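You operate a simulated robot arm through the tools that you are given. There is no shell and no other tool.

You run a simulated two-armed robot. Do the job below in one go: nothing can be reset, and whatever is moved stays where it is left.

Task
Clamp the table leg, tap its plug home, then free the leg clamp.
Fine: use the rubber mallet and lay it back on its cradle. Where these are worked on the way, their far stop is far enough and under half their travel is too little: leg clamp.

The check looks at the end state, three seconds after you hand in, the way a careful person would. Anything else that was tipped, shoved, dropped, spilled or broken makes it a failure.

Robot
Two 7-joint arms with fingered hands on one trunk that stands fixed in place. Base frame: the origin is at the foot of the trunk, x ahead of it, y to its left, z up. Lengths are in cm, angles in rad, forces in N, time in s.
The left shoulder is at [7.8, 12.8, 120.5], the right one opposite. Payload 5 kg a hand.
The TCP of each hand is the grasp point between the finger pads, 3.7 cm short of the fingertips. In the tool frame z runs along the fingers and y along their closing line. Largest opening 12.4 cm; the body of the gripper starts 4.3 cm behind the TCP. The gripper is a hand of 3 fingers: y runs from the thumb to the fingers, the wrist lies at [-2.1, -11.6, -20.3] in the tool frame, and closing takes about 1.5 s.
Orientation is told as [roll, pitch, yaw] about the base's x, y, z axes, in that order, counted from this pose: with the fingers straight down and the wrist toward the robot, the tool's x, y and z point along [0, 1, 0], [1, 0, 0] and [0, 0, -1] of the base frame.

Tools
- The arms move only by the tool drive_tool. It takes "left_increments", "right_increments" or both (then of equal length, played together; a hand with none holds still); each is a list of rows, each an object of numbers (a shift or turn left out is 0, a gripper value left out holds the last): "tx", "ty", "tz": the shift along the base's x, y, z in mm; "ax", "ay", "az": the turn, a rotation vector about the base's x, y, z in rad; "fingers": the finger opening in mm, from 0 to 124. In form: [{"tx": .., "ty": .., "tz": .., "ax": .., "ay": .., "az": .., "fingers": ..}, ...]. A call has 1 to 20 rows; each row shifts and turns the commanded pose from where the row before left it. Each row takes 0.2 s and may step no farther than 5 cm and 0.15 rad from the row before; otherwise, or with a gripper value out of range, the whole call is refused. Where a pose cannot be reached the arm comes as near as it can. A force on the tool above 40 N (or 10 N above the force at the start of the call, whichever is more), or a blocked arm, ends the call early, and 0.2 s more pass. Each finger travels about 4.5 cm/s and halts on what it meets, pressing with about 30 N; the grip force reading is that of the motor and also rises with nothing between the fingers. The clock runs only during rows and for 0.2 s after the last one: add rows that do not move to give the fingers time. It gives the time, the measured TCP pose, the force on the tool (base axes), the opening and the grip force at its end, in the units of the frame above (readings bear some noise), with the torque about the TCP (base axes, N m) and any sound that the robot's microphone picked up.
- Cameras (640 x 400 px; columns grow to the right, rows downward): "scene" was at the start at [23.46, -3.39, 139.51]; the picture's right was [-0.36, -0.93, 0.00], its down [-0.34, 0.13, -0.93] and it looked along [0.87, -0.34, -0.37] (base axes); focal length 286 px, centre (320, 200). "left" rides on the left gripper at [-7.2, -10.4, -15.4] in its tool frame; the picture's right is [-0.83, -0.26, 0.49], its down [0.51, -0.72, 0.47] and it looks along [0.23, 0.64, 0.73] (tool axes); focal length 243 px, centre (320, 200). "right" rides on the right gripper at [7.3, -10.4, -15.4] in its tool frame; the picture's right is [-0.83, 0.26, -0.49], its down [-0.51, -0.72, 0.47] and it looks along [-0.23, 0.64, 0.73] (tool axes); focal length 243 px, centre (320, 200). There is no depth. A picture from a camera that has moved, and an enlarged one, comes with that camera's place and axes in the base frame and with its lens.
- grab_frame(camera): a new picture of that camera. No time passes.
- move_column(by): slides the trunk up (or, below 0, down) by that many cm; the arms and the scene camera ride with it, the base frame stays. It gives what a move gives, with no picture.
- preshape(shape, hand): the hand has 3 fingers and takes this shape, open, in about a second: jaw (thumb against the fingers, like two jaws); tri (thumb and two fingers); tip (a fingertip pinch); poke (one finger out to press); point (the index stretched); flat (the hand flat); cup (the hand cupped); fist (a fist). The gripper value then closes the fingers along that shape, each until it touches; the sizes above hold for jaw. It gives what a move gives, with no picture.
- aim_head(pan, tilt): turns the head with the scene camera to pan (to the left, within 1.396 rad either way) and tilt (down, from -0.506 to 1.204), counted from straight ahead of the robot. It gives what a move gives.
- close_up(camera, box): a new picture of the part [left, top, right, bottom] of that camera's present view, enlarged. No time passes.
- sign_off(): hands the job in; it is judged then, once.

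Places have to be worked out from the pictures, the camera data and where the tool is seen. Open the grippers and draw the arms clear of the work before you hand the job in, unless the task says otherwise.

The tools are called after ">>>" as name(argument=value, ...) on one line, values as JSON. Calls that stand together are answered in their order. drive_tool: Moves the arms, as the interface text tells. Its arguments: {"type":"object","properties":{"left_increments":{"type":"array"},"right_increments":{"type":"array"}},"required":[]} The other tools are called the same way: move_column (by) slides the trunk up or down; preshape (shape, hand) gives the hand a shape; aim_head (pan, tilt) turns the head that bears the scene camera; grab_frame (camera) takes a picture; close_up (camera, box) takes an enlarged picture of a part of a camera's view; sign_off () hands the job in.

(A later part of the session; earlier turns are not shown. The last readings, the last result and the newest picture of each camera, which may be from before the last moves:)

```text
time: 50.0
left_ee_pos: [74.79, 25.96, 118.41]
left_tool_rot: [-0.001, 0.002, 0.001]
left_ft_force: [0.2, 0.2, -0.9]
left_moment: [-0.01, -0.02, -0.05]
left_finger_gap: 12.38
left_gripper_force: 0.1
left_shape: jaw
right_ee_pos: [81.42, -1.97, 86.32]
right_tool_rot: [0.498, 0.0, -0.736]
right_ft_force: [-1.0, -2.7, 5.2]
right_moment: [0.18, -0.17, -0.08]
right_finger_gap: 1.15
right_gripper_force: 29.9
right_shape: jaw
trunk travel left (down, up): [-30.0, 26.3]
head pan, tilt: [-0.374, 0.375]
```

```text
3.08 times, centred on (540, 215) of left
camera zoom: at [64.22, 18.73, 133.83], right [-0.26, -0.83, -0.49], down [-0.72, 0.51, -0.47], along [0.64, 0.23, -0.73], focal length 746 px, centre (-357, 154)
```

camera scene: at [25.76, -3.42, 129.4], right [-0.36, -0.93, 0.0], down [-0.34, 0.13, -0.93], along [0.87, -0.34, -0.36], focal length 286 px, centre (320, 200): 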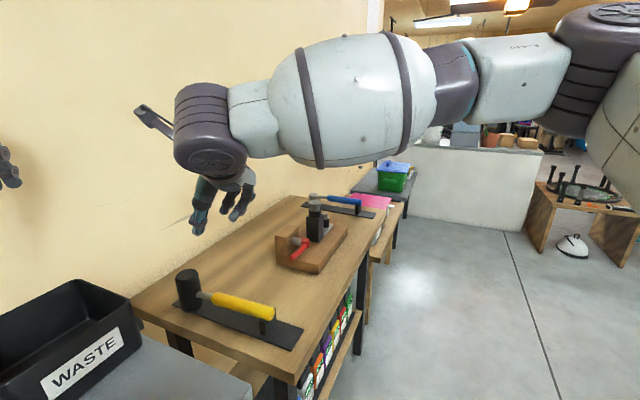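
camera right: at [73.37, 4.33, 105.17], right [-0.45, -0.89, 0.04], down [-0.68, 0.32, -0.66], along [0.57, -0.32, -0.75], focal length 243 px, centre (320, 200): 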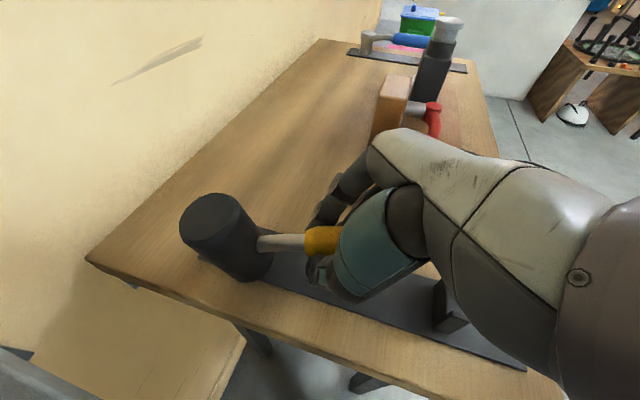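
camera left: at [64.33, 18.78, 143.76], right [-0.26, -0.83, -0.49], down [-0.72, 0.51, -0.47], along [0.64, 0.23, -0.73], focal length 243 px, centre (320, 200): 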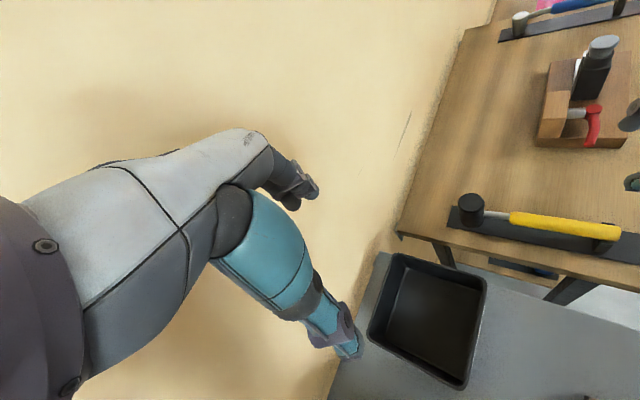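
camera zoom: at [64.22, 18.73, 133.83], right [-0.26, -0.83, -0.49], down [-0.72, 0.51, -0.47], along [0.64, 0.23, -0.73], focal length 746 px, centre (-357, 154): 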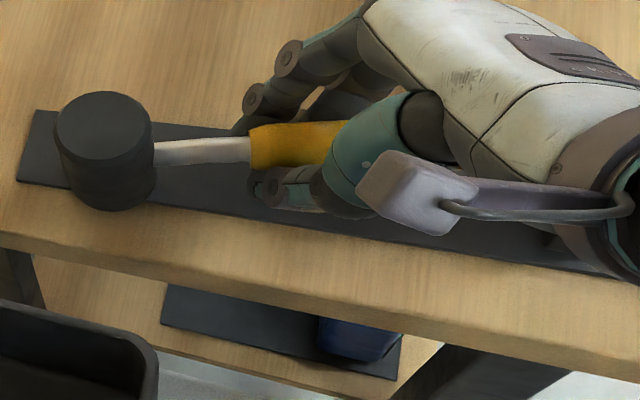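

The mallet has twisted about 8° in the grip, so its rear end is 1.5 cm off the fork. I turn the hand back by that amount, keeping the grip, and look again before letting go.

>>> drive_tool(right_increments=[{"tz": 5}, {"az": -0.07}, {"az": -0.06}, {}])

>>> close_up(camera="scene", box=[140, 220, 320, 390])

>>> close_up(camera="left", box=[440, 150, 640, 280])

>>> grab_frame(camera="right")

```text
time: 51.0
left_ee_pos: [74.93, 26.06, 118.38]
left_tool_rot: [0.001, 0.002, 0.001]
left_ft_force: [0.9, -0.6, 0.6]
left_moment: [0.01, 0.0, 0.01]
left_finger_gap: 12.38
left_gripper_force: 0.0
left_shape: jaw
right_ee_pos: [81.58, -1.9, 86.85]
right_tool_rot: [0.5, 0.0, -0.733]
right_ft_force: [0.3, 1.5, -1.6]
right_moment: [0.1, -0.06, -0.04]
right_finger_gap: 1.14
right_gripper_force: 29.8
right_shape: jaw
right hand out of reach, approached as far as the arm can: row 2, 3
trunk travel left (down, up): [-30.0, 26.3]
head pan, tilt: [-0.374, 0.375]
```

```text
2.35 times, centred on (230, 305) of scene
camera zoom: at [25.93, -3.38, 129.36], right [-0.36, -0.93, 0.0], down [-0.34, 0.13, -0.93], along [0.87, -0.34, -0.37], focal length 674 px, centre (532, -47)
```

zoom: 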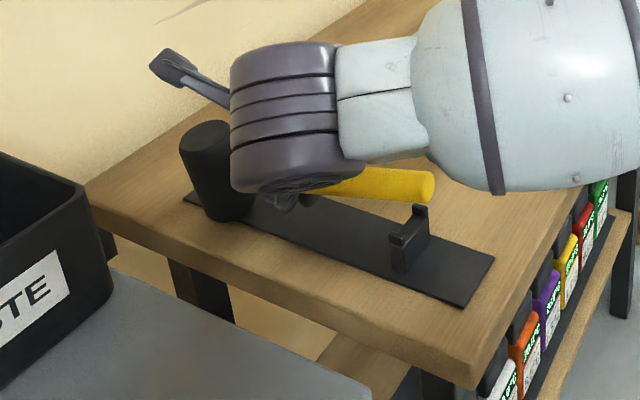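

```text
3.08 times, centred on (540, 215) of left
camera zoom: at [64.31, 18.78, 133.77], right [-0.26, -0.83, -0.49], down [-0.72, 0.51, -0.47], along [0.64, 0.23, -0.73], focal length 746 px, centre (-357, 154)
```

zoom: 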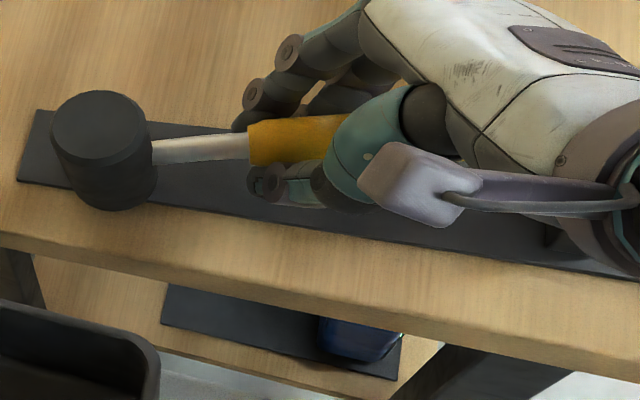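

```text
taken
camera right: at [73.13, 4.3, 103.84], right [-0.45, -0.89, 0.03], down [-0.68, 0.32, -0.66], along [0.57, -0.32, -0.75], focal length 243 px, centre (320, 200)
```

right: 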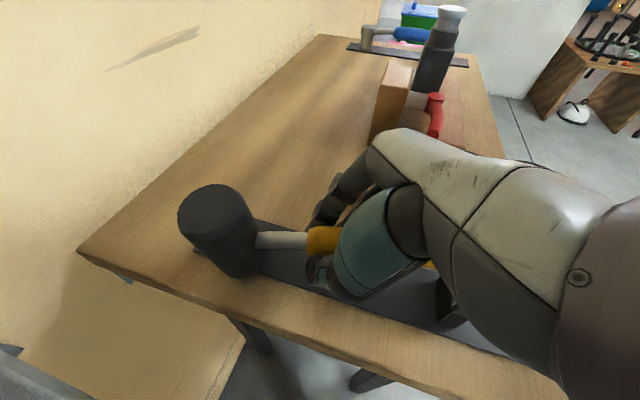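

The wrist can't turn further at this lean. Leaning the hand more along the handle both levels the mallet and frees the wrist, so I do that first, then retry the turn.

>>> drive_tool(right_increments=[{"ax": 0.074, "ay": -0.067}, {"ax": 0.074, "ay": -0.067}, {"ax": 0.037, "ay": -0.033}, {"az": -0.06}, {"az": -0.06}, {}])

>>> close_up(camera="scene", box=[140, 220, 320, 390])

>>> close_up(camera="left", box=[440, 150, 640, 280])

```text
time: 52.4
left_ee_pos: [74.78, 25.98, 118.5]
left_tool_rot: [-0.001, 0.003, 0.001]
left_ft_force: [-0.2, 0.0, 0.0]
left_moment: [0.0, -0.02, -0.01]
left_finger_gap: 12.37
left_gripper_force: 0.0
left_shape: jaw
right_ee_pos: [81.5, -1.95, 86.82]
right_tool_rot: [0.749, 0.002, -0.855]
right_ft_force: [0.2, 0.5, -3.3]
right_moment: [-0.09, 0.13, 0.01]
right_finger_gap: 1.15
right_gripper_force: 30.3
right_shape: jaw
trunk travel left (down, up): [-30.0, 26.3]
head pan, tilt: [-0.374, 0.375]
```

```text
2.35 times, centred on (230, 305) of scene
camera zoom: at [25.94, -3.42, 129.35], right [-0.36, -0.93, 0.0], down [-0.34, 0.13, -0.93], along [0.87, -0.34, -0.37], focal length 674 px, centre (532, -47)
```

zoom: 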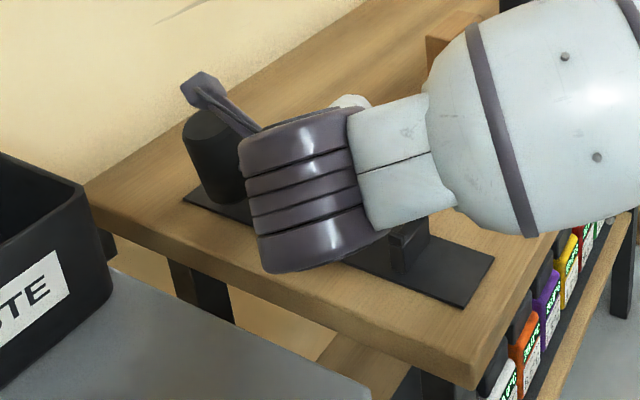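

```text
3.08 times, centred on (540, 215) of left
camera zoom: at [64.32, 18.74, 133.77], right [-0.26, -0.83, -0.49], down [-0.72, 0.51, -0.47], along [0.64, 0.23, -0.73], focal length 746 px, centre (-357, 154)
```

zoom: 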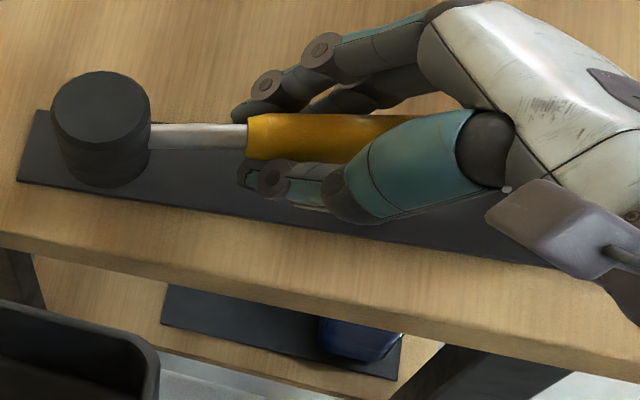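

Now the hand leans 43° and the handle's rear should bear against the palm, which keeps the head from sagging. I lift 3 cm to see whether the mallet now comes up whole.

>>> drive_tool(right_increments=[{"tz": 10}, {"tz": 10}, {"tz": 10}, {}])

>>> close_up(camera="scene", box=[140, 220, 320, 390])

>>> close_up(camera="left", box=[440, 150, 640, 280])

>>> grab_frame(camera="right")

```text
time: 53.4
left_ee_pos: [75.03, 26.16, 118.36]
left_tool_rot: [0.0, 0.001, 0.001]
left_ft_force: [-0.2, -0.7, 0.2]
left_moment: [0.03, 0.0, 0.01]
left_finger_gap: 12.38
left_gripper_force: 0.0
left_shape: jaw
right_ee_pos: [81.6, -2.0, 89.91]
right_tool_rot: [0.748, 0.0, -0.854]
right_ft_force: [-0.1, 0.2, -3.1]
right_moment: [-0.09, 0.11, 0.01]
right_finger_gap: 1.16
right_gripper_force: 30.1
right_shape: jaw
trunk travel left (down, up): [-30.0, 26.3]
head pan, tilt: [-0.374, 0.375]
```

```text
2.35 times, centred on (230, 305) of scene
camera zoom: at [25.97, -3.41, 129.35], right [-0.36, -0.93, 0.0], down [-0.34, 0.13, -0.93], along [0.87, -0.34, -0.37], focal length 674 px, centre (532, -47)
```

zoom: 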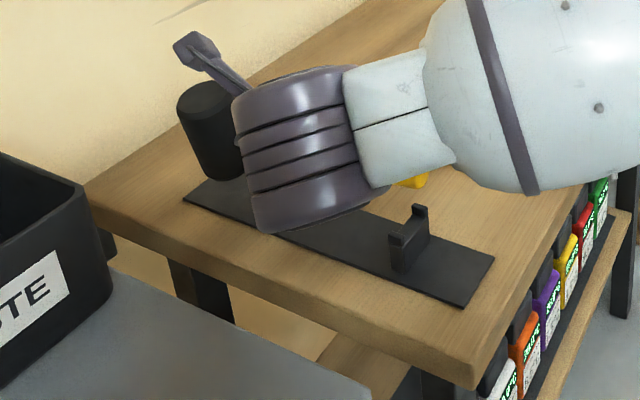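

```text
3.08 times, centred on (540, 215) of left
camera zoom: at [64.35, 18.76, 133.75], right [-0.26, -0.83, -0.49], down [-0.72, 0.51, -0.47], along [0.64, 0.23, -0.73], focal length 746 px, centre (-357, 154)
```

zoom: 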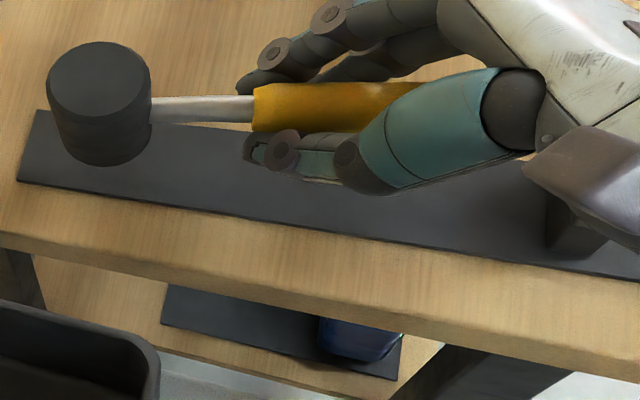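

```text
taken
camera right: at [70.83, 2.38, 106.13], right [-0.54, -0.82, -0.2], down [-0.51, 0.51, -0.69], along [0.67, -0.27, -0.69], focal length 243 px, centre (320, 200)
```

right: 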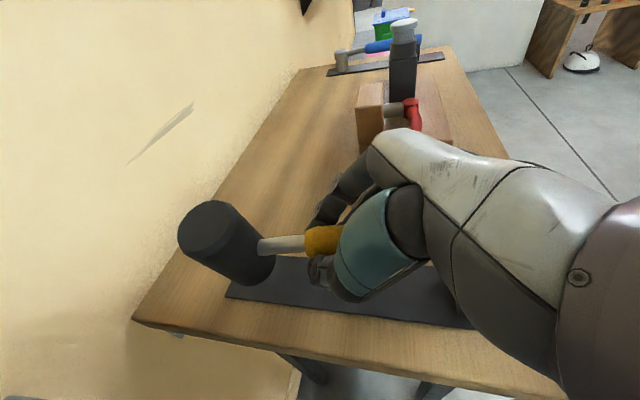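

The whole mallet is now held (3.2 N, slight nose-down), the handle backed by the palm. I level it a little, raise it well clear and carry it slowly toward the plug.

>>> drive_tool(right_increments=[{"tz": 20}, {"tz": 25}, {"tz": 25}, {"tz": 25, "ax": 0.04, "ay": -0.045}, {"tz": 25, "ax": 0.04, "ay": -0.045}, {"tz": 25}, {"tz": 25}, {"tx": 8, "ty": -15, "tz": 20}, {"tx": 10, "ty": -22, "tz": 10}, {"tx": 11, "ty": -25}, {"tx": 11, "ty": -25}, {"tx": 11, "ty": -25}, {"tx": 11, "ty": -25}, {"tx": 11, "ty": -25}, {"tx": 11, "ty": -25}, {"tx": 11, "ty": -25}, {"tx": 11, "ty": -25}, {"tx": 11, "ty": -25}, {}, {}])

>>> grab_frame(camera="scene")

>>> grab_frame(camera="right")

>>> grab_frame(camera="left")

```text
time: 57.6
left_ee_pos: [74.92, 25.96, 118.39]
left_tool_rot: [0.001, 0.004, 0.003]
left_ft_force: [-0.2, 0.8, -0.5]
left_moment: [0.03, -0.02, -0.01]
left_finger_gap: 12.36
left_gripper_force: 0.1
left_shape: jaw
right_ee_pos: [93.01, -28.27, 110.0]
right_tool_rot: [0.869, 0.003, -0.855]
right_ft_force: [-0.5, 0.5, -3.4]
right_moment: [-0.13, 0.12, -0.01]
right_finger_gap: 1.15
right_gripper_force: 30.6
right_shape: jaw
trunk travel left (down, up): [-30.0, 26.3]
head pan, tilt: [-0.374, 0.375]
```

```text
taken
camera scene: at [25.96, -3.43, 129.35], right [-0.36, -0.93, 0.0], down [-0.34, 0.13, -0.93], along [0.87, -0.34, -0.37], focal length 286 px, centre (320, 200)
```

scene: 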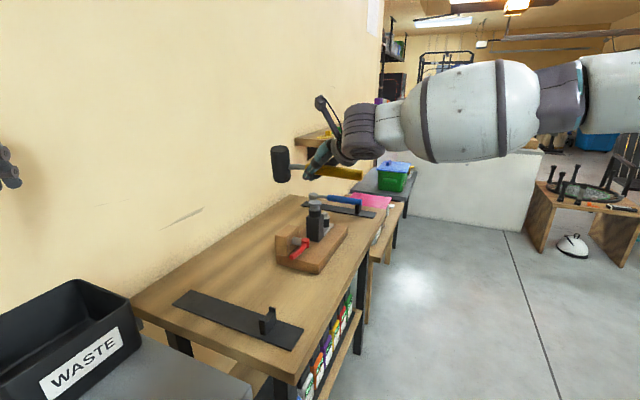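

```text
taken
camera right: at [81.02, -25.14, 125.53], right [-0.52, -0.8, -0.32], down [-0.45, 0.57, -0.69], along [0.73, -0.21, -0.65], focal length 243 px, centre (320, 200)
```

right: 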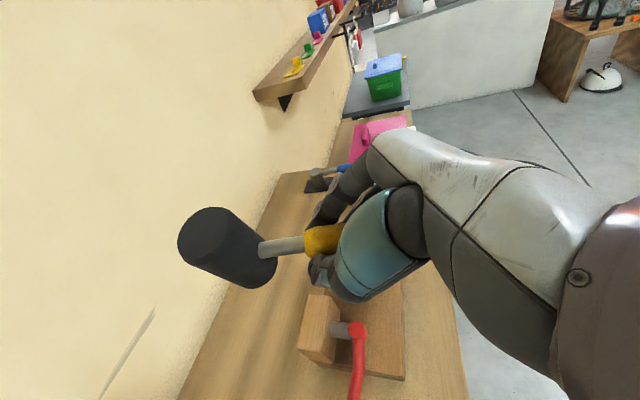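

```text
taken
camera left: at [64.34, 18.73, 133.76], right [-0.26, -0.83, -0.49], down [-0.72, 0.51, -0.47], along [0.64, 0.23, -0.73], focal length 243 px, centre (320, 200)
```

left: 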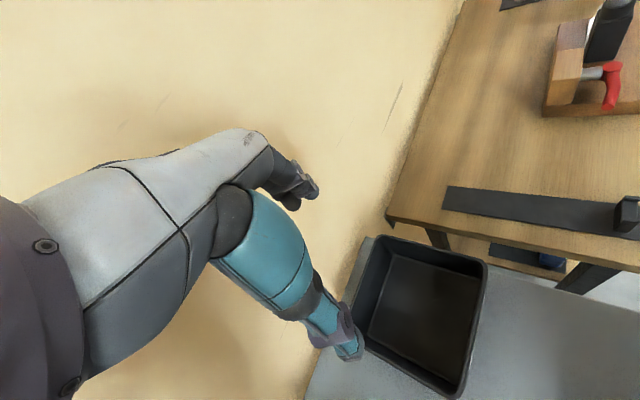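

The mallet is level and steady on the carry. I zoom on it and the plug to line them up.

>>> close_up(camera="scene", box=[250, 130, 390, 280])

>>> close_up(camera="right", box=[160, 160, 440, 400])

```text
2.67 times, centred on (320, 205) of scene
camera zoom: at [25.96, -3.43, 129.35], right [-0.36, -0.93, 0.0], down [-0.34, 0.13, -0.93], along [0.87, -0.34, -0.37], focal length 763 px, centre (320, 187)
```

zoom: 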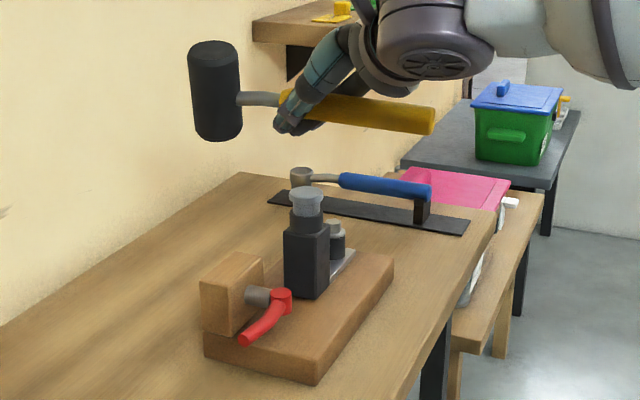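

```text
1.67 times, centred on (300, 280) of right
camera zoom: at [81.02, -25.14, 125.53], right [-0.52, -0.8, -0.32], down [-0.45, 0.57, -0.69], along [0.73, -0.21, -0.65], focal length 404 px, centre (353, 67)
```

zoom: 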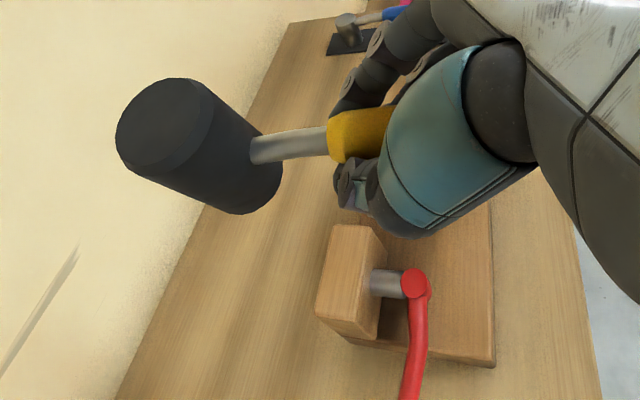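

Triangulating again: head centre at about [99, -20.9, 110], bottom near 105.4; plug top at about [102.6, -31.8, 96.2]. I shift the head over the plug, staying high.

>>> drive_tool(right_increments=[{"tx": 6, "ty": -18}, {"tx": 6, "ty": -18}, {"tx": 6, "ty": -18}, {"tx": 6, "ty": -18}, {"tx": 6, "ty": -18}, {"tx": 6, "ty": -19}, {"tz": -20}, {"tz": -15}, {}])

>>> close_up(camera="scene", box=[250, 130, 390, 280])

>>> grab_frame(camera="right")

>>> grab_frame(camera="left")

```text
time: 59.6
left_ee_pos: [74.82, 26.09, 118.48]
left_tool_rot: [0.001, 0.003, 0.0]
left_ft_force: [-0.4, -0.5, 0.3]
left_moment: [-0.03, 0.01, -0.02]
left_finger_gap: 12.35
left_gripper_force: 0.0
left_shape: jaw
right_ee_pos: [96.82, -39.22, 106.4]
right_tool_rot: [0.869, 0.001, -0.854]
right_ft_force: [0.9, 0.5, -2.7]
right_moment: [-0.13, 0.09, -0.02]
right_finger_gap: 1.13
right_gripper_force: 30.3
right_shape: jaw
trunk travel left (down, up): [-30.0, 26.3]
head pan, tilt: [-0.374, 0.375]
```

```text
2.67 times, centred on (320, 205) of scene
camera zoom: at [25.93, -3.39, 129.36], right [-0.36, -0.93, 0.0], down [-0.34, 0.13, -0.93], along [0.87, -0.34, -0.37], focal length 763 px, centre (320, 187)
```

zoom: 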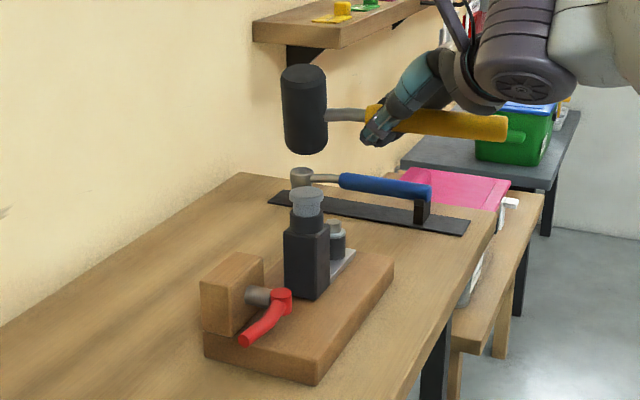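

```text
taken
camera right: at [84.63, -36.02, 121.94], right [-0.52, -0.8, -0.32], down [-0.45, 0.57, -0.69], along [0.73, -0.21, -0.65], focal length 243 px, centre (320, 200)
```

right: 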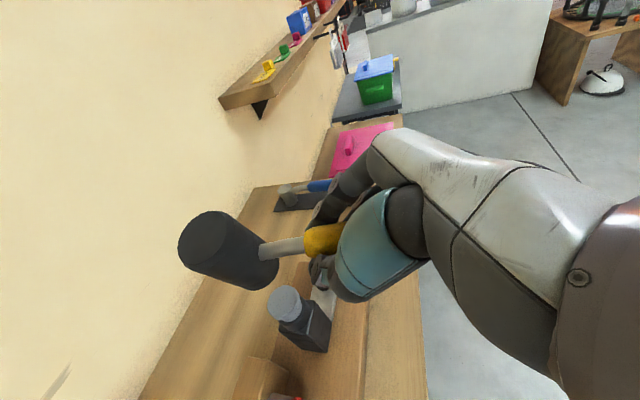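

```text
taken
camera left: at [64.3, 18.78, 133.78], right [-0.26, -0.83, -0.49], down [-0.72, 0.51, -0.47], along [0.64, 0.23, -0.73], focal length 243 px, centre (320, 200)
```

left: 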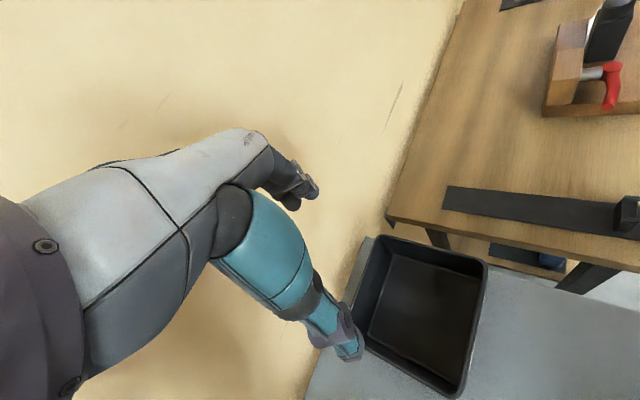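

The right camera now shows the plug at [103, -31.9, 96], with the head almost straight above it. I give a first brisk tap and rise again.

>>> drive_tool(right_increments=[{"tx": 3, "ty": -2}, {"tz": -15}, {"tz": -45}, {"tz": -10}, {"tz": 30}, {"tz": 40}, {}])

>>> close_up(camera="scene", box=[250, 130, 390, 280])

>>> grab_frame(camera="right")

```text
time: 61.2
left_ee_pos: [74.93, 25.97, 118.28]
left_tool_rot: [0.002, 0.002, 0.003]
left_ft_force: [1.0, 0.9, -0.4]
left_moment: [0.02, 0.05, 0.02]
left_finger_gap: 12.35
left_gripper_force: 0.1
left_shape: jaw
right_ee_pos: [97.42, -39.31, 105.87]
right_tool_rot: [0.866, 0.005, -0.854]
right_ft_force: [0.4, -0.3, -3.6]
right_moment: [-0.11, 0.12, 0.03]
right_finger_gap: 1.11
right_gripper_force: 30.1
right_shape: jaw
trunk travel left (down, up): [-30.0, 26.3]
head pan, tilt: [-0.374, 0.375]
```

```text
2.67 times, centred on (320, 205) of scene
camera zoom: at [26.07, -3.43, 129.32], right [-0.36, -0.93, 0.0], down [-0.34, 0.13, -0.93], along [0.87, -0.34, -0.37], focal length 763 px, centre (320, 187)
```

zoom: 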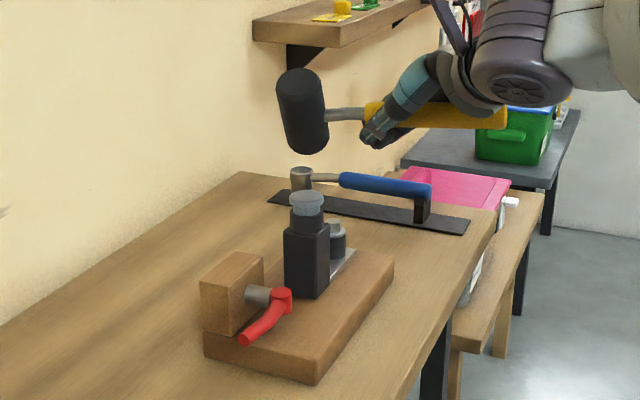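

```text
taken
camera right: at [85.19, -36.09, 121.45], right [-0.52, -0.8, -0.32], down [-0.45, 0.57, -0.69], along [0.73, -0.21, -0.65], focal length 243 px, centre (320, 200)
```

right: 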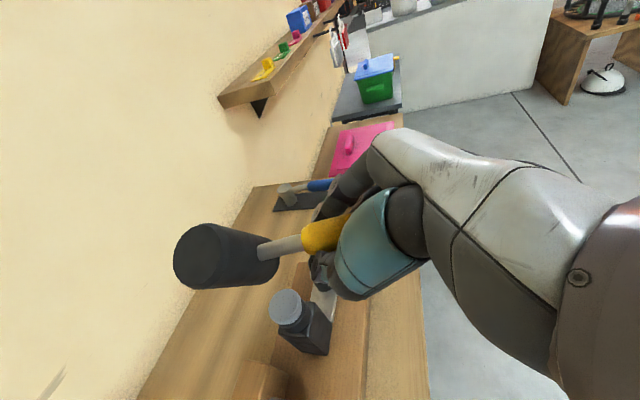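

The tap worked: the plug sank about half a centimetre, and the mallet rolled a few degrees in the grip. I zoom on the plug to see what is left.

>>> close_up(camera="scene", box=[290, 185, 330, 245])

>>> close_up(camera="right", box=[160, 200, 360, 360])

```text
6.67 times, centred on (310, 215) of scene
camera zoom: at [26.07, -3.43, 129.32], right [-0.36, -0.93, 0.0], down [-0.34, 0.13, -0.93], along [0.87, -0.34, -0.37], focal length 1908 px, centre (387, 100)
```

zoom: 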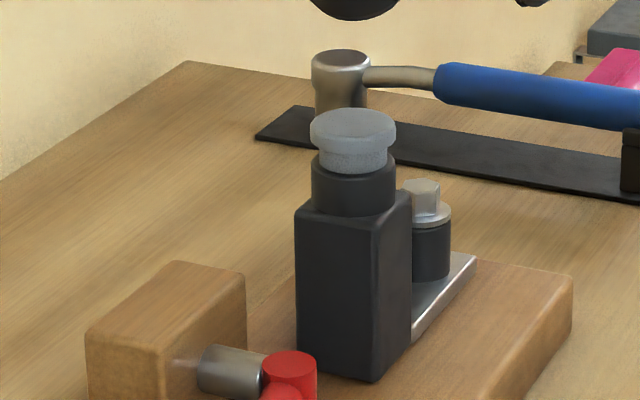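

```text
2.50 times, centred on (260, 280) of right
camera zoom: at [85.19, -36.09, 121.45], right [-0.52, -0.8, -0.32], down [-0.45, 0.57, -0.69], along [0.73, -0.21, -0.65], focal length 606 px, centre (470, 0)
```

zoom: 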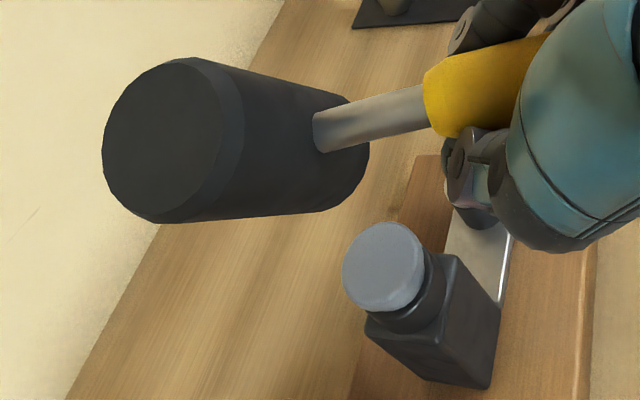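

About 1 cm of plug stem is still showing. The right view shows the head rolled roughly 30° about the handle (top toward me), so the blow landed a bit off the handle line; I shift the head about 8 mm to that side and lower to just above the plug for a closer look.

>>> drive_tool(right_increments=[{"tx": 6, "ty": -5}, {"tz": -15}, {"tz": -15}, {}])

>>> close_up(camera="scene", box=[270, 150, 350, 240])

>>> close_up(camera="right", box=[160, 200, 360, 360])

```text
time: 62.2
left_ee_pos: [74.93, 26.07, 118.34]
left_tool_rot: [0.001, 0.001, 0.002]
left_ft_force: [-0.2, 0.6, -0.3]
left_moment: [-0.01, -0.02, -0.03]
left_finger_gap: 12.35
left_gripper_force: 0.0
left_shape: jaw
right_ee_pos: [97.88, -39.62, 103.48]
right_tool_rot: [0.87, 0.001, -0.856]
right_ft_force: [0.7, 0.2, -3.2]
right_moment: [-0.12, 0.08, 0.03]
right_finger_gap: 1.08
right_gripper_force: 29.8
right_shape: jaw
trunk travel left (down, up): [-30.0, 26.3]
head pan, tilt: [-0.374, 0.375]
```

```text
4.44 times, centred on (310, 195) of scene
camera zoom: at [25.93, -3.39, 129.36], right [-0.36, -0.93, 0.0], down [-0.34, 0.13, -0.93], along [0.87, -0.34, -0.37], focal length 1272 px, centre (364, 222)
```

zoom: 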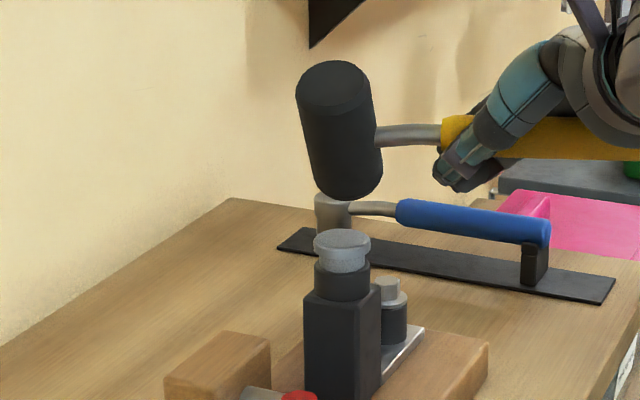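

```text
2.50 times, centred on (260, 280) of right
camera zoom: at [85.67, -36.55, 118.97], right [-0.52, -0.8, -0.32], down [-0.45, 0.57, -0.69], along [0.73, -0.21, -0.65], focal length 606 px, centre (470, 0)
```

zoom: 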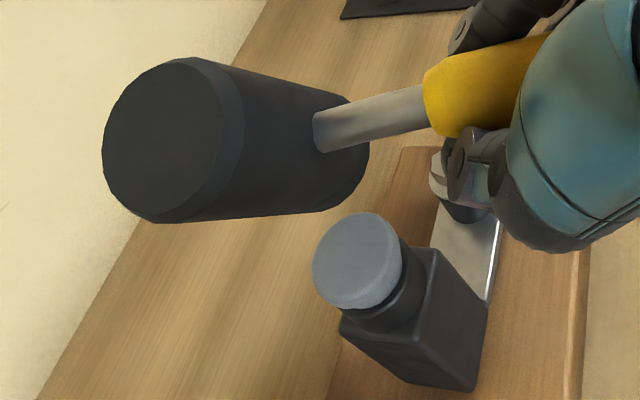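

The plug's top is right under the head's low rim, so pressing should roll the head upright again. I lower slowly onto the plug and look at the contact.

>>> drive_tool(right_increments=[{"tz": -10}, {"tz": -8}, {"tz": -6}, {"tz": -5}, {"tz": -5}, {"tz": -3}])

>>> close_up(camera="scene", box=[270, 150, 350, 240])

>>> close_up(camera="right", box=[160, 200, 360, 360])

```text
time: 63.6
left_ee_pos: [74.92, 25.96, 118.44]
left_tool_rot: [0.0, 0.001, 0.002]
left_ft_force: [0.0, 0.1, 0.3]
left_moment: [0.05, -0.03, 0.01]
left_finger_gap: 12.36
left_gripper_force: 0.2
left_shape: jaw
right_ee_pos: [97.85, -39.73, 99.67]
right_tool_rot: [0.868, 0.002, -0.856]
right_ft_force: [-1.1, -1.2, -0.2]
right_moment: [0.0, 0.02, 0.01]
right_finger_gap: 1.11
right_gripper_force: 30.4
right_shape: jaw
trunk travel left (down, up): [-30.0, 26.3]
head pan, tilt: [-0.374, 0.375]
```

```text
4.44 times, centred on (310, 195) of scene
camera zoom: at [25.91, -3.42, 129.36], right [-0.36, -0.93, 0.0], down [-0.34, 0.13, -0.93], along [0.87, -0.34, -0.37], focal length 1272 px, centre (364, 222)
```

zoom: 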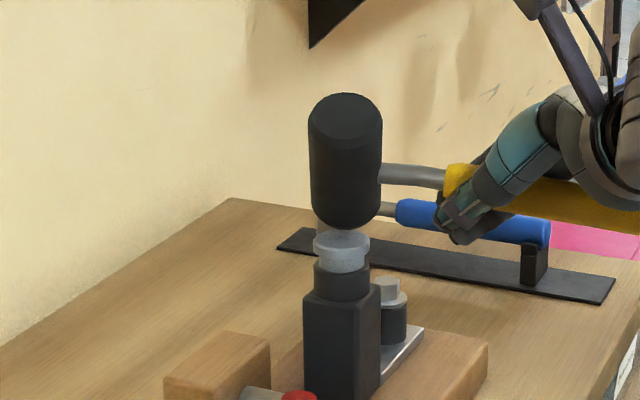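

```text
2.50 times, centred on (260, 280) of right
camera zoom: at [85.55, -36.62, 115.17], right [-0.52, -0.8, -0.32], down [-0.45, 0.57, -0.69], along [0.73, -0.21, -0.65], focal length 606 px, centre (470, 0)
```

zoom: 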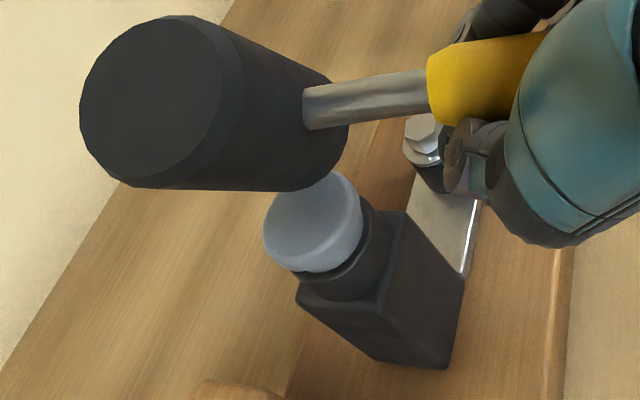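

The mallet is resting on the plug but still leaning some 28° toward me. I lift it off, turn the whole hand clockwise for reach, and tilt the hand to bring the head upright.

>>> drive_tool(right_increments=[{"tz": 20}, {"tz": 30}, {"tz": 30}, {"az": -0.1}, {"az": -0.1}, {"az": -0.1}, {"az": -0.1}, {"ax": 0.085, "ay": 0.085}, {"ax": 0.085, "ay": 0.085}, {"ax": 0.085, "ay": 0.085}, {"ax": 0.085, "ay": 0.085}, {}])

>>> close_up(camera="scene", box=[250, 110, 390, 260])

>>> grab_frame(camera="right")

```text
time: 66.2
left_ee_pos: [74.81, 26.02, 118.32]
left_tool_rot: [-0.001, 0.001, 0.002]
left_ft_force: [-0.2, 0.4, -0.3]
left_moment: [0.01, -0.05, 0.01]
left_finger_gap: 12.38
left_gripper_force: 0.0
left_shape: jaw
right_ee_pos: [97.83, -39.72, 107.66]
right_tool_rot: [0.634, 0.427, -1.307]
right_ft_force: [-0.7, 0.1, -3.2]
right_moment: [-0.07, 0.13, -0.03]
right_finger_gap: 1.07
right_gripper_force: 30.0
right_shape: jaw
trunk travel left (down, up): [-30.0, 26.3]
head pan, tilt: [-0.374, 0.375]
```

```text
2.67 times, centred on (320, 185) of scene
camera zoom: at [25.95, -3.4, 129.35], right [-0.36, -0.93, 0.0], down [-0.34, 0.13, -0.93], along [0.87, -0.34, -0.37], focal length 763 px, centre (320, 240)
```

zoom: 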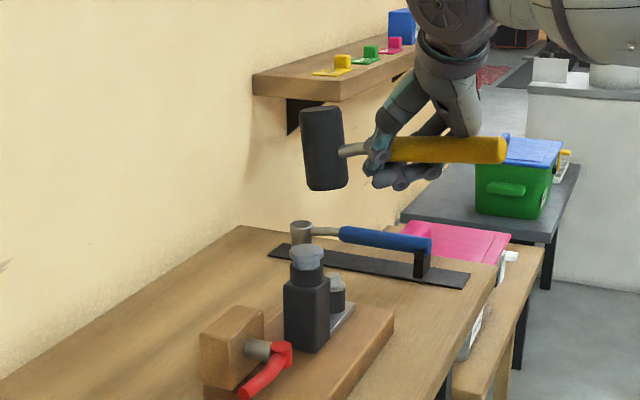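

```text
taken
camera right: at [93.87, -38.2, 127.28], right [-0.88, -0.44, -0.2], down [-0.37, 0.87, -0.32], along [0.31, -0.21, -0.93], focal length 243 px, centre (320, 200)
```

right: 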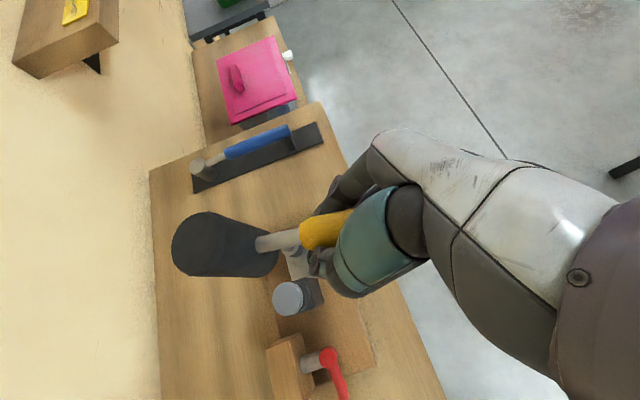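

The head now stands upright (axis vertical within a few degrees), centred near [106.2, -35.4]. I shift it by (-34, +36) mm to sit over the plug and come down part of the way.

>>> drive_tool(right_increments=[{"tx": -12, "ty": 12}, {"tx": -11, "ty": 12}, {"tx": -11, "ty": 12}, {"tz": -15}, {"tz": -15}, {}])

>>> close_up(camera="scene", box=[270, 140, 350, 240])

>>> close_up(camera="right", box=[140, 180, 380, 360])

```text
time: 67.6
left_ee_pos: [74.87, 26.05, 118.42]
left_tool_rot: [0.002, 0.0, 0.002]
left_ft_force: [-0.4, -0.1, -0.2]
left_moment: [-0.02, 0.0, -0.02]
left_finger_gap: 12.37
left_gripper_force: 0.0
left_shape: jaw
right_ee_pos: [94.21, -36.03, 104.65]
right_tool_rot: [0.638, 0.424, -1.307]
right_ft_force: [-0.5, -0.9, -2.2]
right_moment: [-0.06, 0.14, -0.02]
right_finger_gap: 1.07
right_gripper_force: 29.9
right_shape: jaw
trunk travel left (down, up): [-30.0, 26.3]
head pan, tilt: [-0.374, 0.375]
```

```text
4.00 times, centred on (310, 190) of scene
camera zoom: at [25.9, -3.4, 129.37], right [-0.36, -0.93, 0.0], down [-0.34, 0.13, -0.93], along [0.87, -0.34, -0.37], focal length 1145 px, centre (360, 240)
```

zoom: 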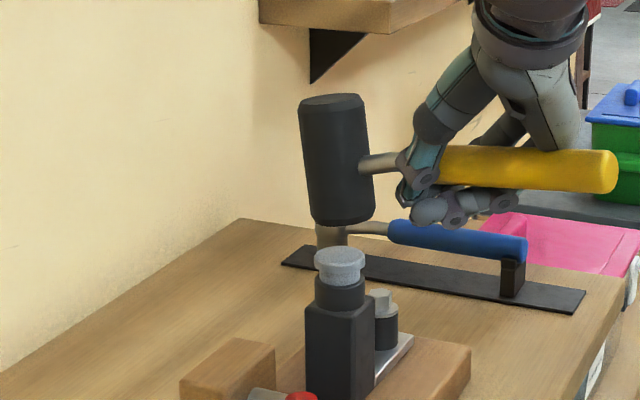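

```text
2.22 times, centred on (260, 270) of right
camera zoom: at [90.27, -34.45, 124.14], right [-0.88, -0.44, -0.2], down [-0.37, 0.87, -0.32], along [0.31, -0.21, -0.93], focal length 539 px, centre (453, 44)
```

zoom: 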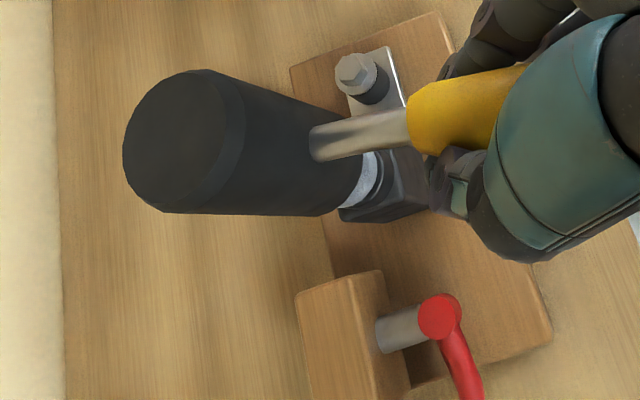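

Nearly there: the head leans about 7° in the scene view and sits about 8 mm too far out. I correct both and check once more.

>>> drive_tool(right_increments=[{"ax": 0.1, "ay": -0.04}, {"tx": -10, "ty": -1}, {"tz": -15}, {}])

>>> close_up(camera="scene", box=[270, 140, 350, 240])

>>> close_up(camera="right", box=[140, 180, 380, 360])

```text
time: 68.6
left_ee_pos: [74.85, 26.05, 118.38]
left_tool_rot: [-0.001, 0.0, 0.0]
left_ft_force: [-0.4, 0.1, -1.0]
left_moment: [0.02, 0.01, 0.02]
left_finger_gap: 12.36
left_gripper_force: 0.0
left_shape: jaw
right_ee_pos: [93.42, -36.33, 103.15]
right_tool_rot: [0.711, 0.511, -1.272]
right_ft_force: [-0.1, -0.5, -2.4]
right_moment: [-0.07, 0.08, 0.0]
right_finger_gap: 1.06
right_gripper_force: 30.1
right_shape: jaw
trunk travel left (down, up): [-30.0, 26.3]
head pan, tilt: [-0.374, 0.375]
```

```text
4.00 times, centred on (310, 190) of scene
camera zoom: at [25.91, -3.42, 129.36], right [-0.36, -0.93, 0.0], down [-0.34, 0.13, -0.93], along [0.87, -0.34, -0.37], focal length 1145 px, centre (360, 240)
```

zoom: 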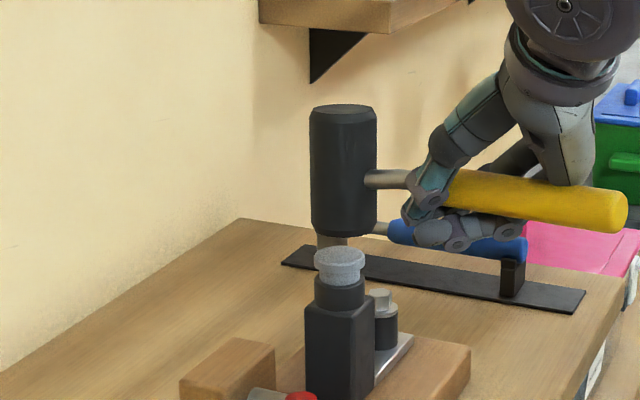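

```text
2.22 times, centred on (260, 270) of right
camera zoom: at [88.69, -36.66, 122.62], right [-0.87, -0.42, -0.28], down [-0.36, 0.9, -0.25], along [0.35, -0.12, -0.93], focal length 539 px, centre (453, 44)
```

zoom: 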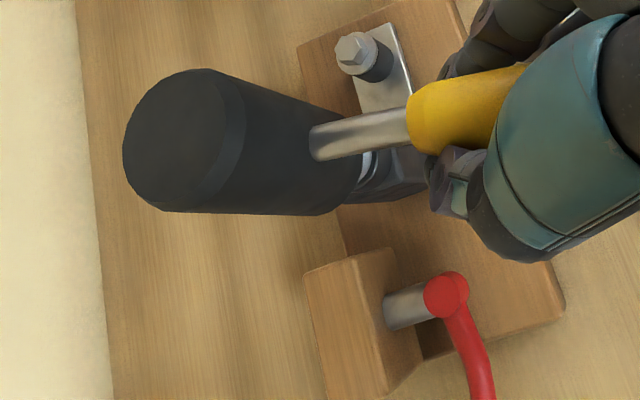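

Head and plug are now aligned and upright. I tap again: a quick 4 cm drop, then a further press, then rise.

>>> drive_tool(right_increments=[{"tz": -40}, {"tz": -15}, {}])

>>> close_up(camera="scene", box=[270, 140, 350, 240])

>>> close_up(camera="right", box=[140, 180, 380, 360])

```text
time: 69.4
left_ee_pos: [74.81, 25.99, 118.36]
left_tool_rot: [0.002, -0.002, 0.002]
left_ft_force: [-0.3, 0.1, -0.5]
left_moment: [0.04, -0.01, 0.05]
left_finger_gap: 12.37
left_gripper_force: 0.0
left_shape: jaw
right_ee_pos: [93.27, -36.22, 97.64]
right_tool_rot: [0.711, 0.511, -1.272]
right_ft_force: [-5.2, -0.6, 0.6]
right_moment: [0.06, -0.07, 0.05]
right_finger_gap: 1.06
right_gripper_force: 29.9
right_shape: jaw
trunk travel left (down, up): [-30.0, 26.3]
head pan, tilt: [-0.374, 0.375]
```

```text
4.00 times, centred on (310, 190) of scene
camera zoom: at [25.87, -3.4, 129.37], right [-0.36, -0.93, 0.0], down [-0.34, 0.13, -0.93], along [0.87, -0.34, -0.37], focal length 1145 px, centre (360, 240)
```

zoom: 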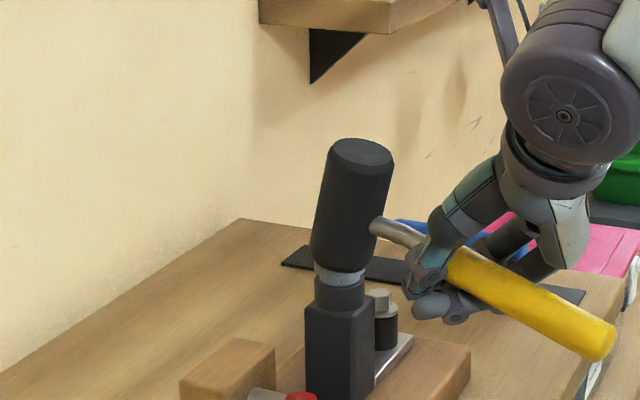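

```text
2.22 times, centred on (260, 270) of right
camera zoom: at [88.5, -36.61, 117.07], right [-0.87, -0.42, -0.28], down [-0.36, 0.9, -0.25], along [0.35, -0.12, -0.93], focal length 539 px, centre (453, 44)
```

zoom: 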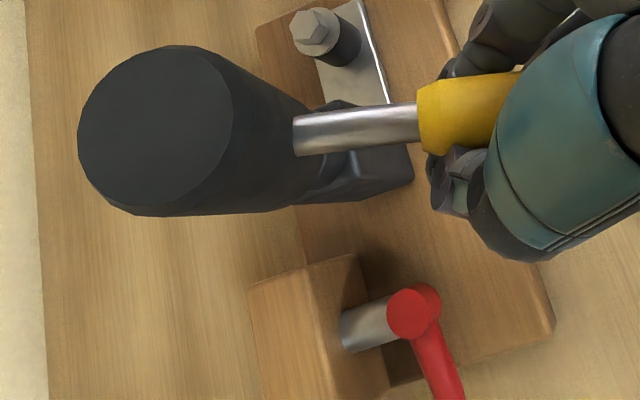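

The head is on the plug, the mallet having tipped nose-up on contact. I raise it to see how far the plug went.

>>> drive_tool(right_increments=[{"tz": 25}, {"tz": 35}, {}])

>>> close_up(camera="scene", box=[270, 140, 350, 240])

>>> close_up(camera="scene", box=[290, 185, 330, 245])

>>> close_up(camera="right", box=[140, 180, 380, 360])

```text
time: 70.2
left_ee_pos: [75.0, 25.96, 118.31]
left_tool_rot: [-0.001, 0.0, 0.001]
left_ft_force: [0.1, 0.2, 0.7]
left_moment: [0.0, 0.04, 0.01]
left_finger_gap: 12.35
left_gripper_force: 0.1
left_shape: jaw
right_ee_pos: [93.18, -36.52, 103.33]
right_tool_rot: [0.707, 0.511, -1.275]
right_ft_force: [-0.3, -0.6, -3.7]
right_moment: [-0.05, 0.17, 0.02]
right_finger_gap: 1.02
right_gripper_force: 29.9
right_shape: jaw
trunk travel left (down, up): [-30.0, 26.3]
head pan, tilt: [-0.374, 0.375]
```

```text
4.00 times, centred on (310, 190) of scene
camera zoom: at [26.06, -3.45, 129.32], right [-0.36, -0.93, 0.0], down [-0.34, 0.13, -0.93], along [0.87, -0.34, -0.37], focal length 1145 px, centre (360, 240)
```

zoom: 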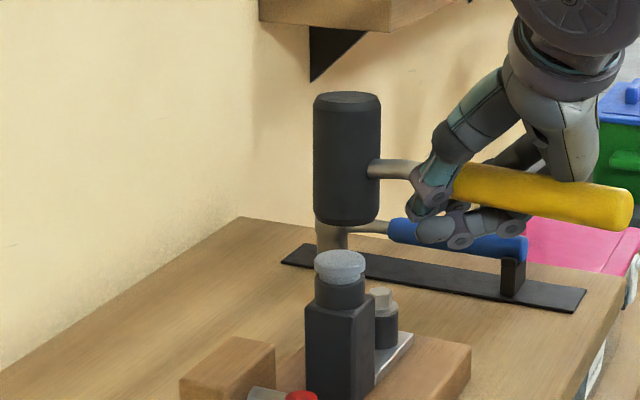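

```text
6.67 times, centred on (310, 215) of scene
camera zoom: at [26.06, -3.45, 129.32], right [-0.36, -0.93, 0.0], down [-0.34, 0.13, -0.93], along [0.87, -0.34, -0.37], focal length 1908 px, centre (387, 100)
```

zoom: 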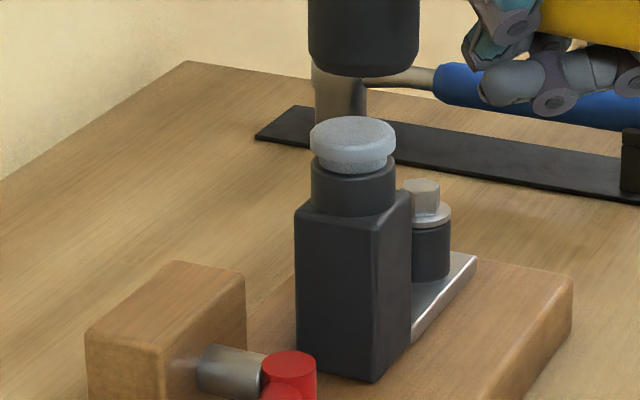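

```text
2.22 times, centred on (260, 270) of right
camera zoom: at [88.53, -36.75, 122.86], right [-0.87, -0.42, -0.27], down [-0.36, 0.9, -0.25], along [0.35, -0.12, -0.93], focal length 539 px, centre (453, 44)
```

zoom: 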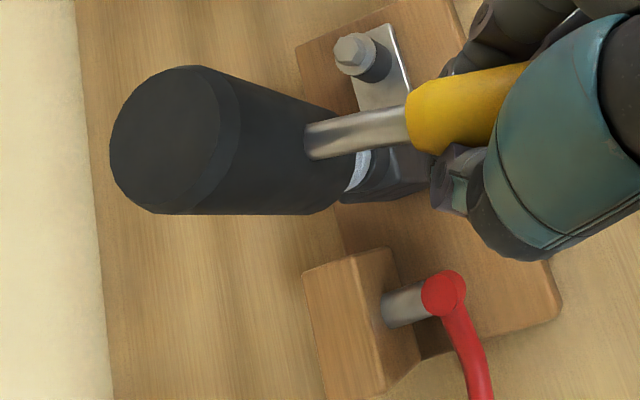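

That tap drove it about 4 mm further, and the mallet fell back to the same upright hold. Around 6 mm of stem still shows, so I tap again, twice.

>>> drive_tool(right_increments=[{"tz": -48}, {"tz": -12}, {}, {"tz": 25}, {"tz": 35}, {}])

>>> close_up(camera="scene", box=[290, 185, 330, 245])

>>> close_up(camera="scene", box=[270, 140, 350, 240])

>>> close_up(camera="right", box=[140, 180, 380, 360])

```text
time: 71.6
left_ee_pos: [75.12, 25.88, 118.29]
left_tool_rot: [0.0, 0.001, 0.002]
left_ft_force: [1.5, -0.7, -0.6]
left_moment: [0.01, 0.09, 0.04]
left_finger_gap: 12.37
left_gripper_force: 0.0
left_shape: jaw
right_ee_pos: [93.37, -36.26, 103.66]
right_tool_rot: [0.709, 0.513, -1.274]
right_ft_force: [0.1, -0.1, -3.5]
right_moment: [-0.06, 0.17, 0.01]
right_finger_gap: 1.0
right_gripper_force: 30.1
right_shape: jaw
trunk travel left (down, up): [-30.0, 26.3]
head pan, tilt: [-0.374, 0.375]
```

```text
6.67 times, centred on (310, 215) of scene
camera zoom: at [26.1, -3.47, 129.31], right [-0.36, -0.93, 0.0], down [-0.34, 0.13, -0.93], along [0.87, -0.34, -0.37], focal length 1908 px, centre (387, 100)
```

zoom: 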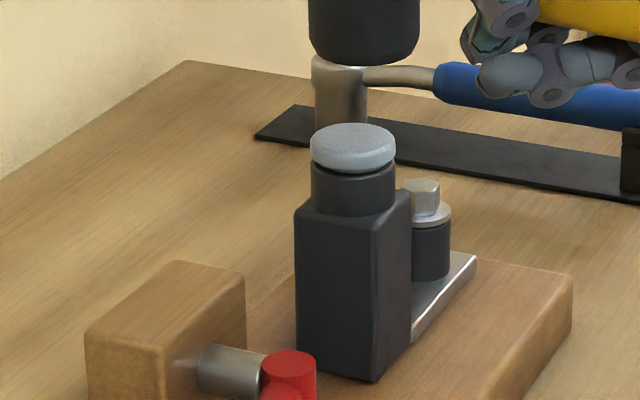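

```text
4.00 times, centred on (310, 190) of scene
camera zoom: at [26.1, -3.47, 129.31], right [-0.36, -0.93, 0.0], down [-0.34, 0.13, -0.93], along [0.87, -0.34, -0.37], focal length 1145 px, centre (360, 240)
```

zoom: 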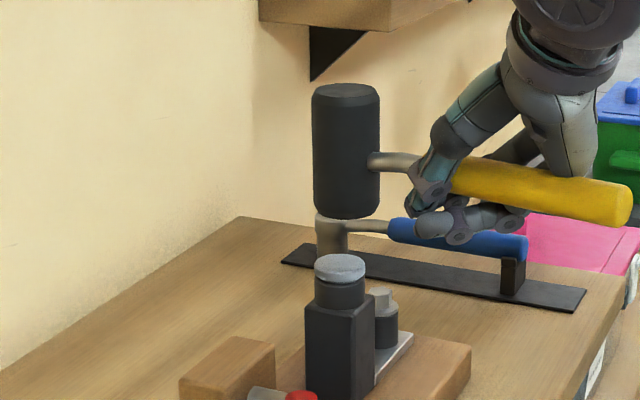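

```text
2.22 times, centred on (260, 270) of right
camera zoom: at [88.67, -36.69, 123.15], right [-0.87, -0.42, -0.27], down [-0.36, 0.9, -0.25], along [0.35, -0.12, -0.93], focal length 539 px, centre (453, 44)
```

zoom: 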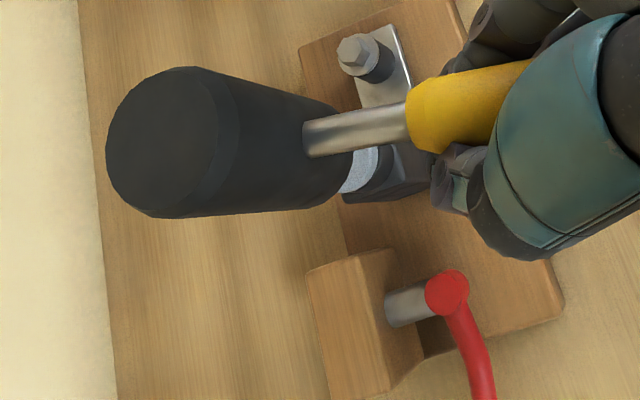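

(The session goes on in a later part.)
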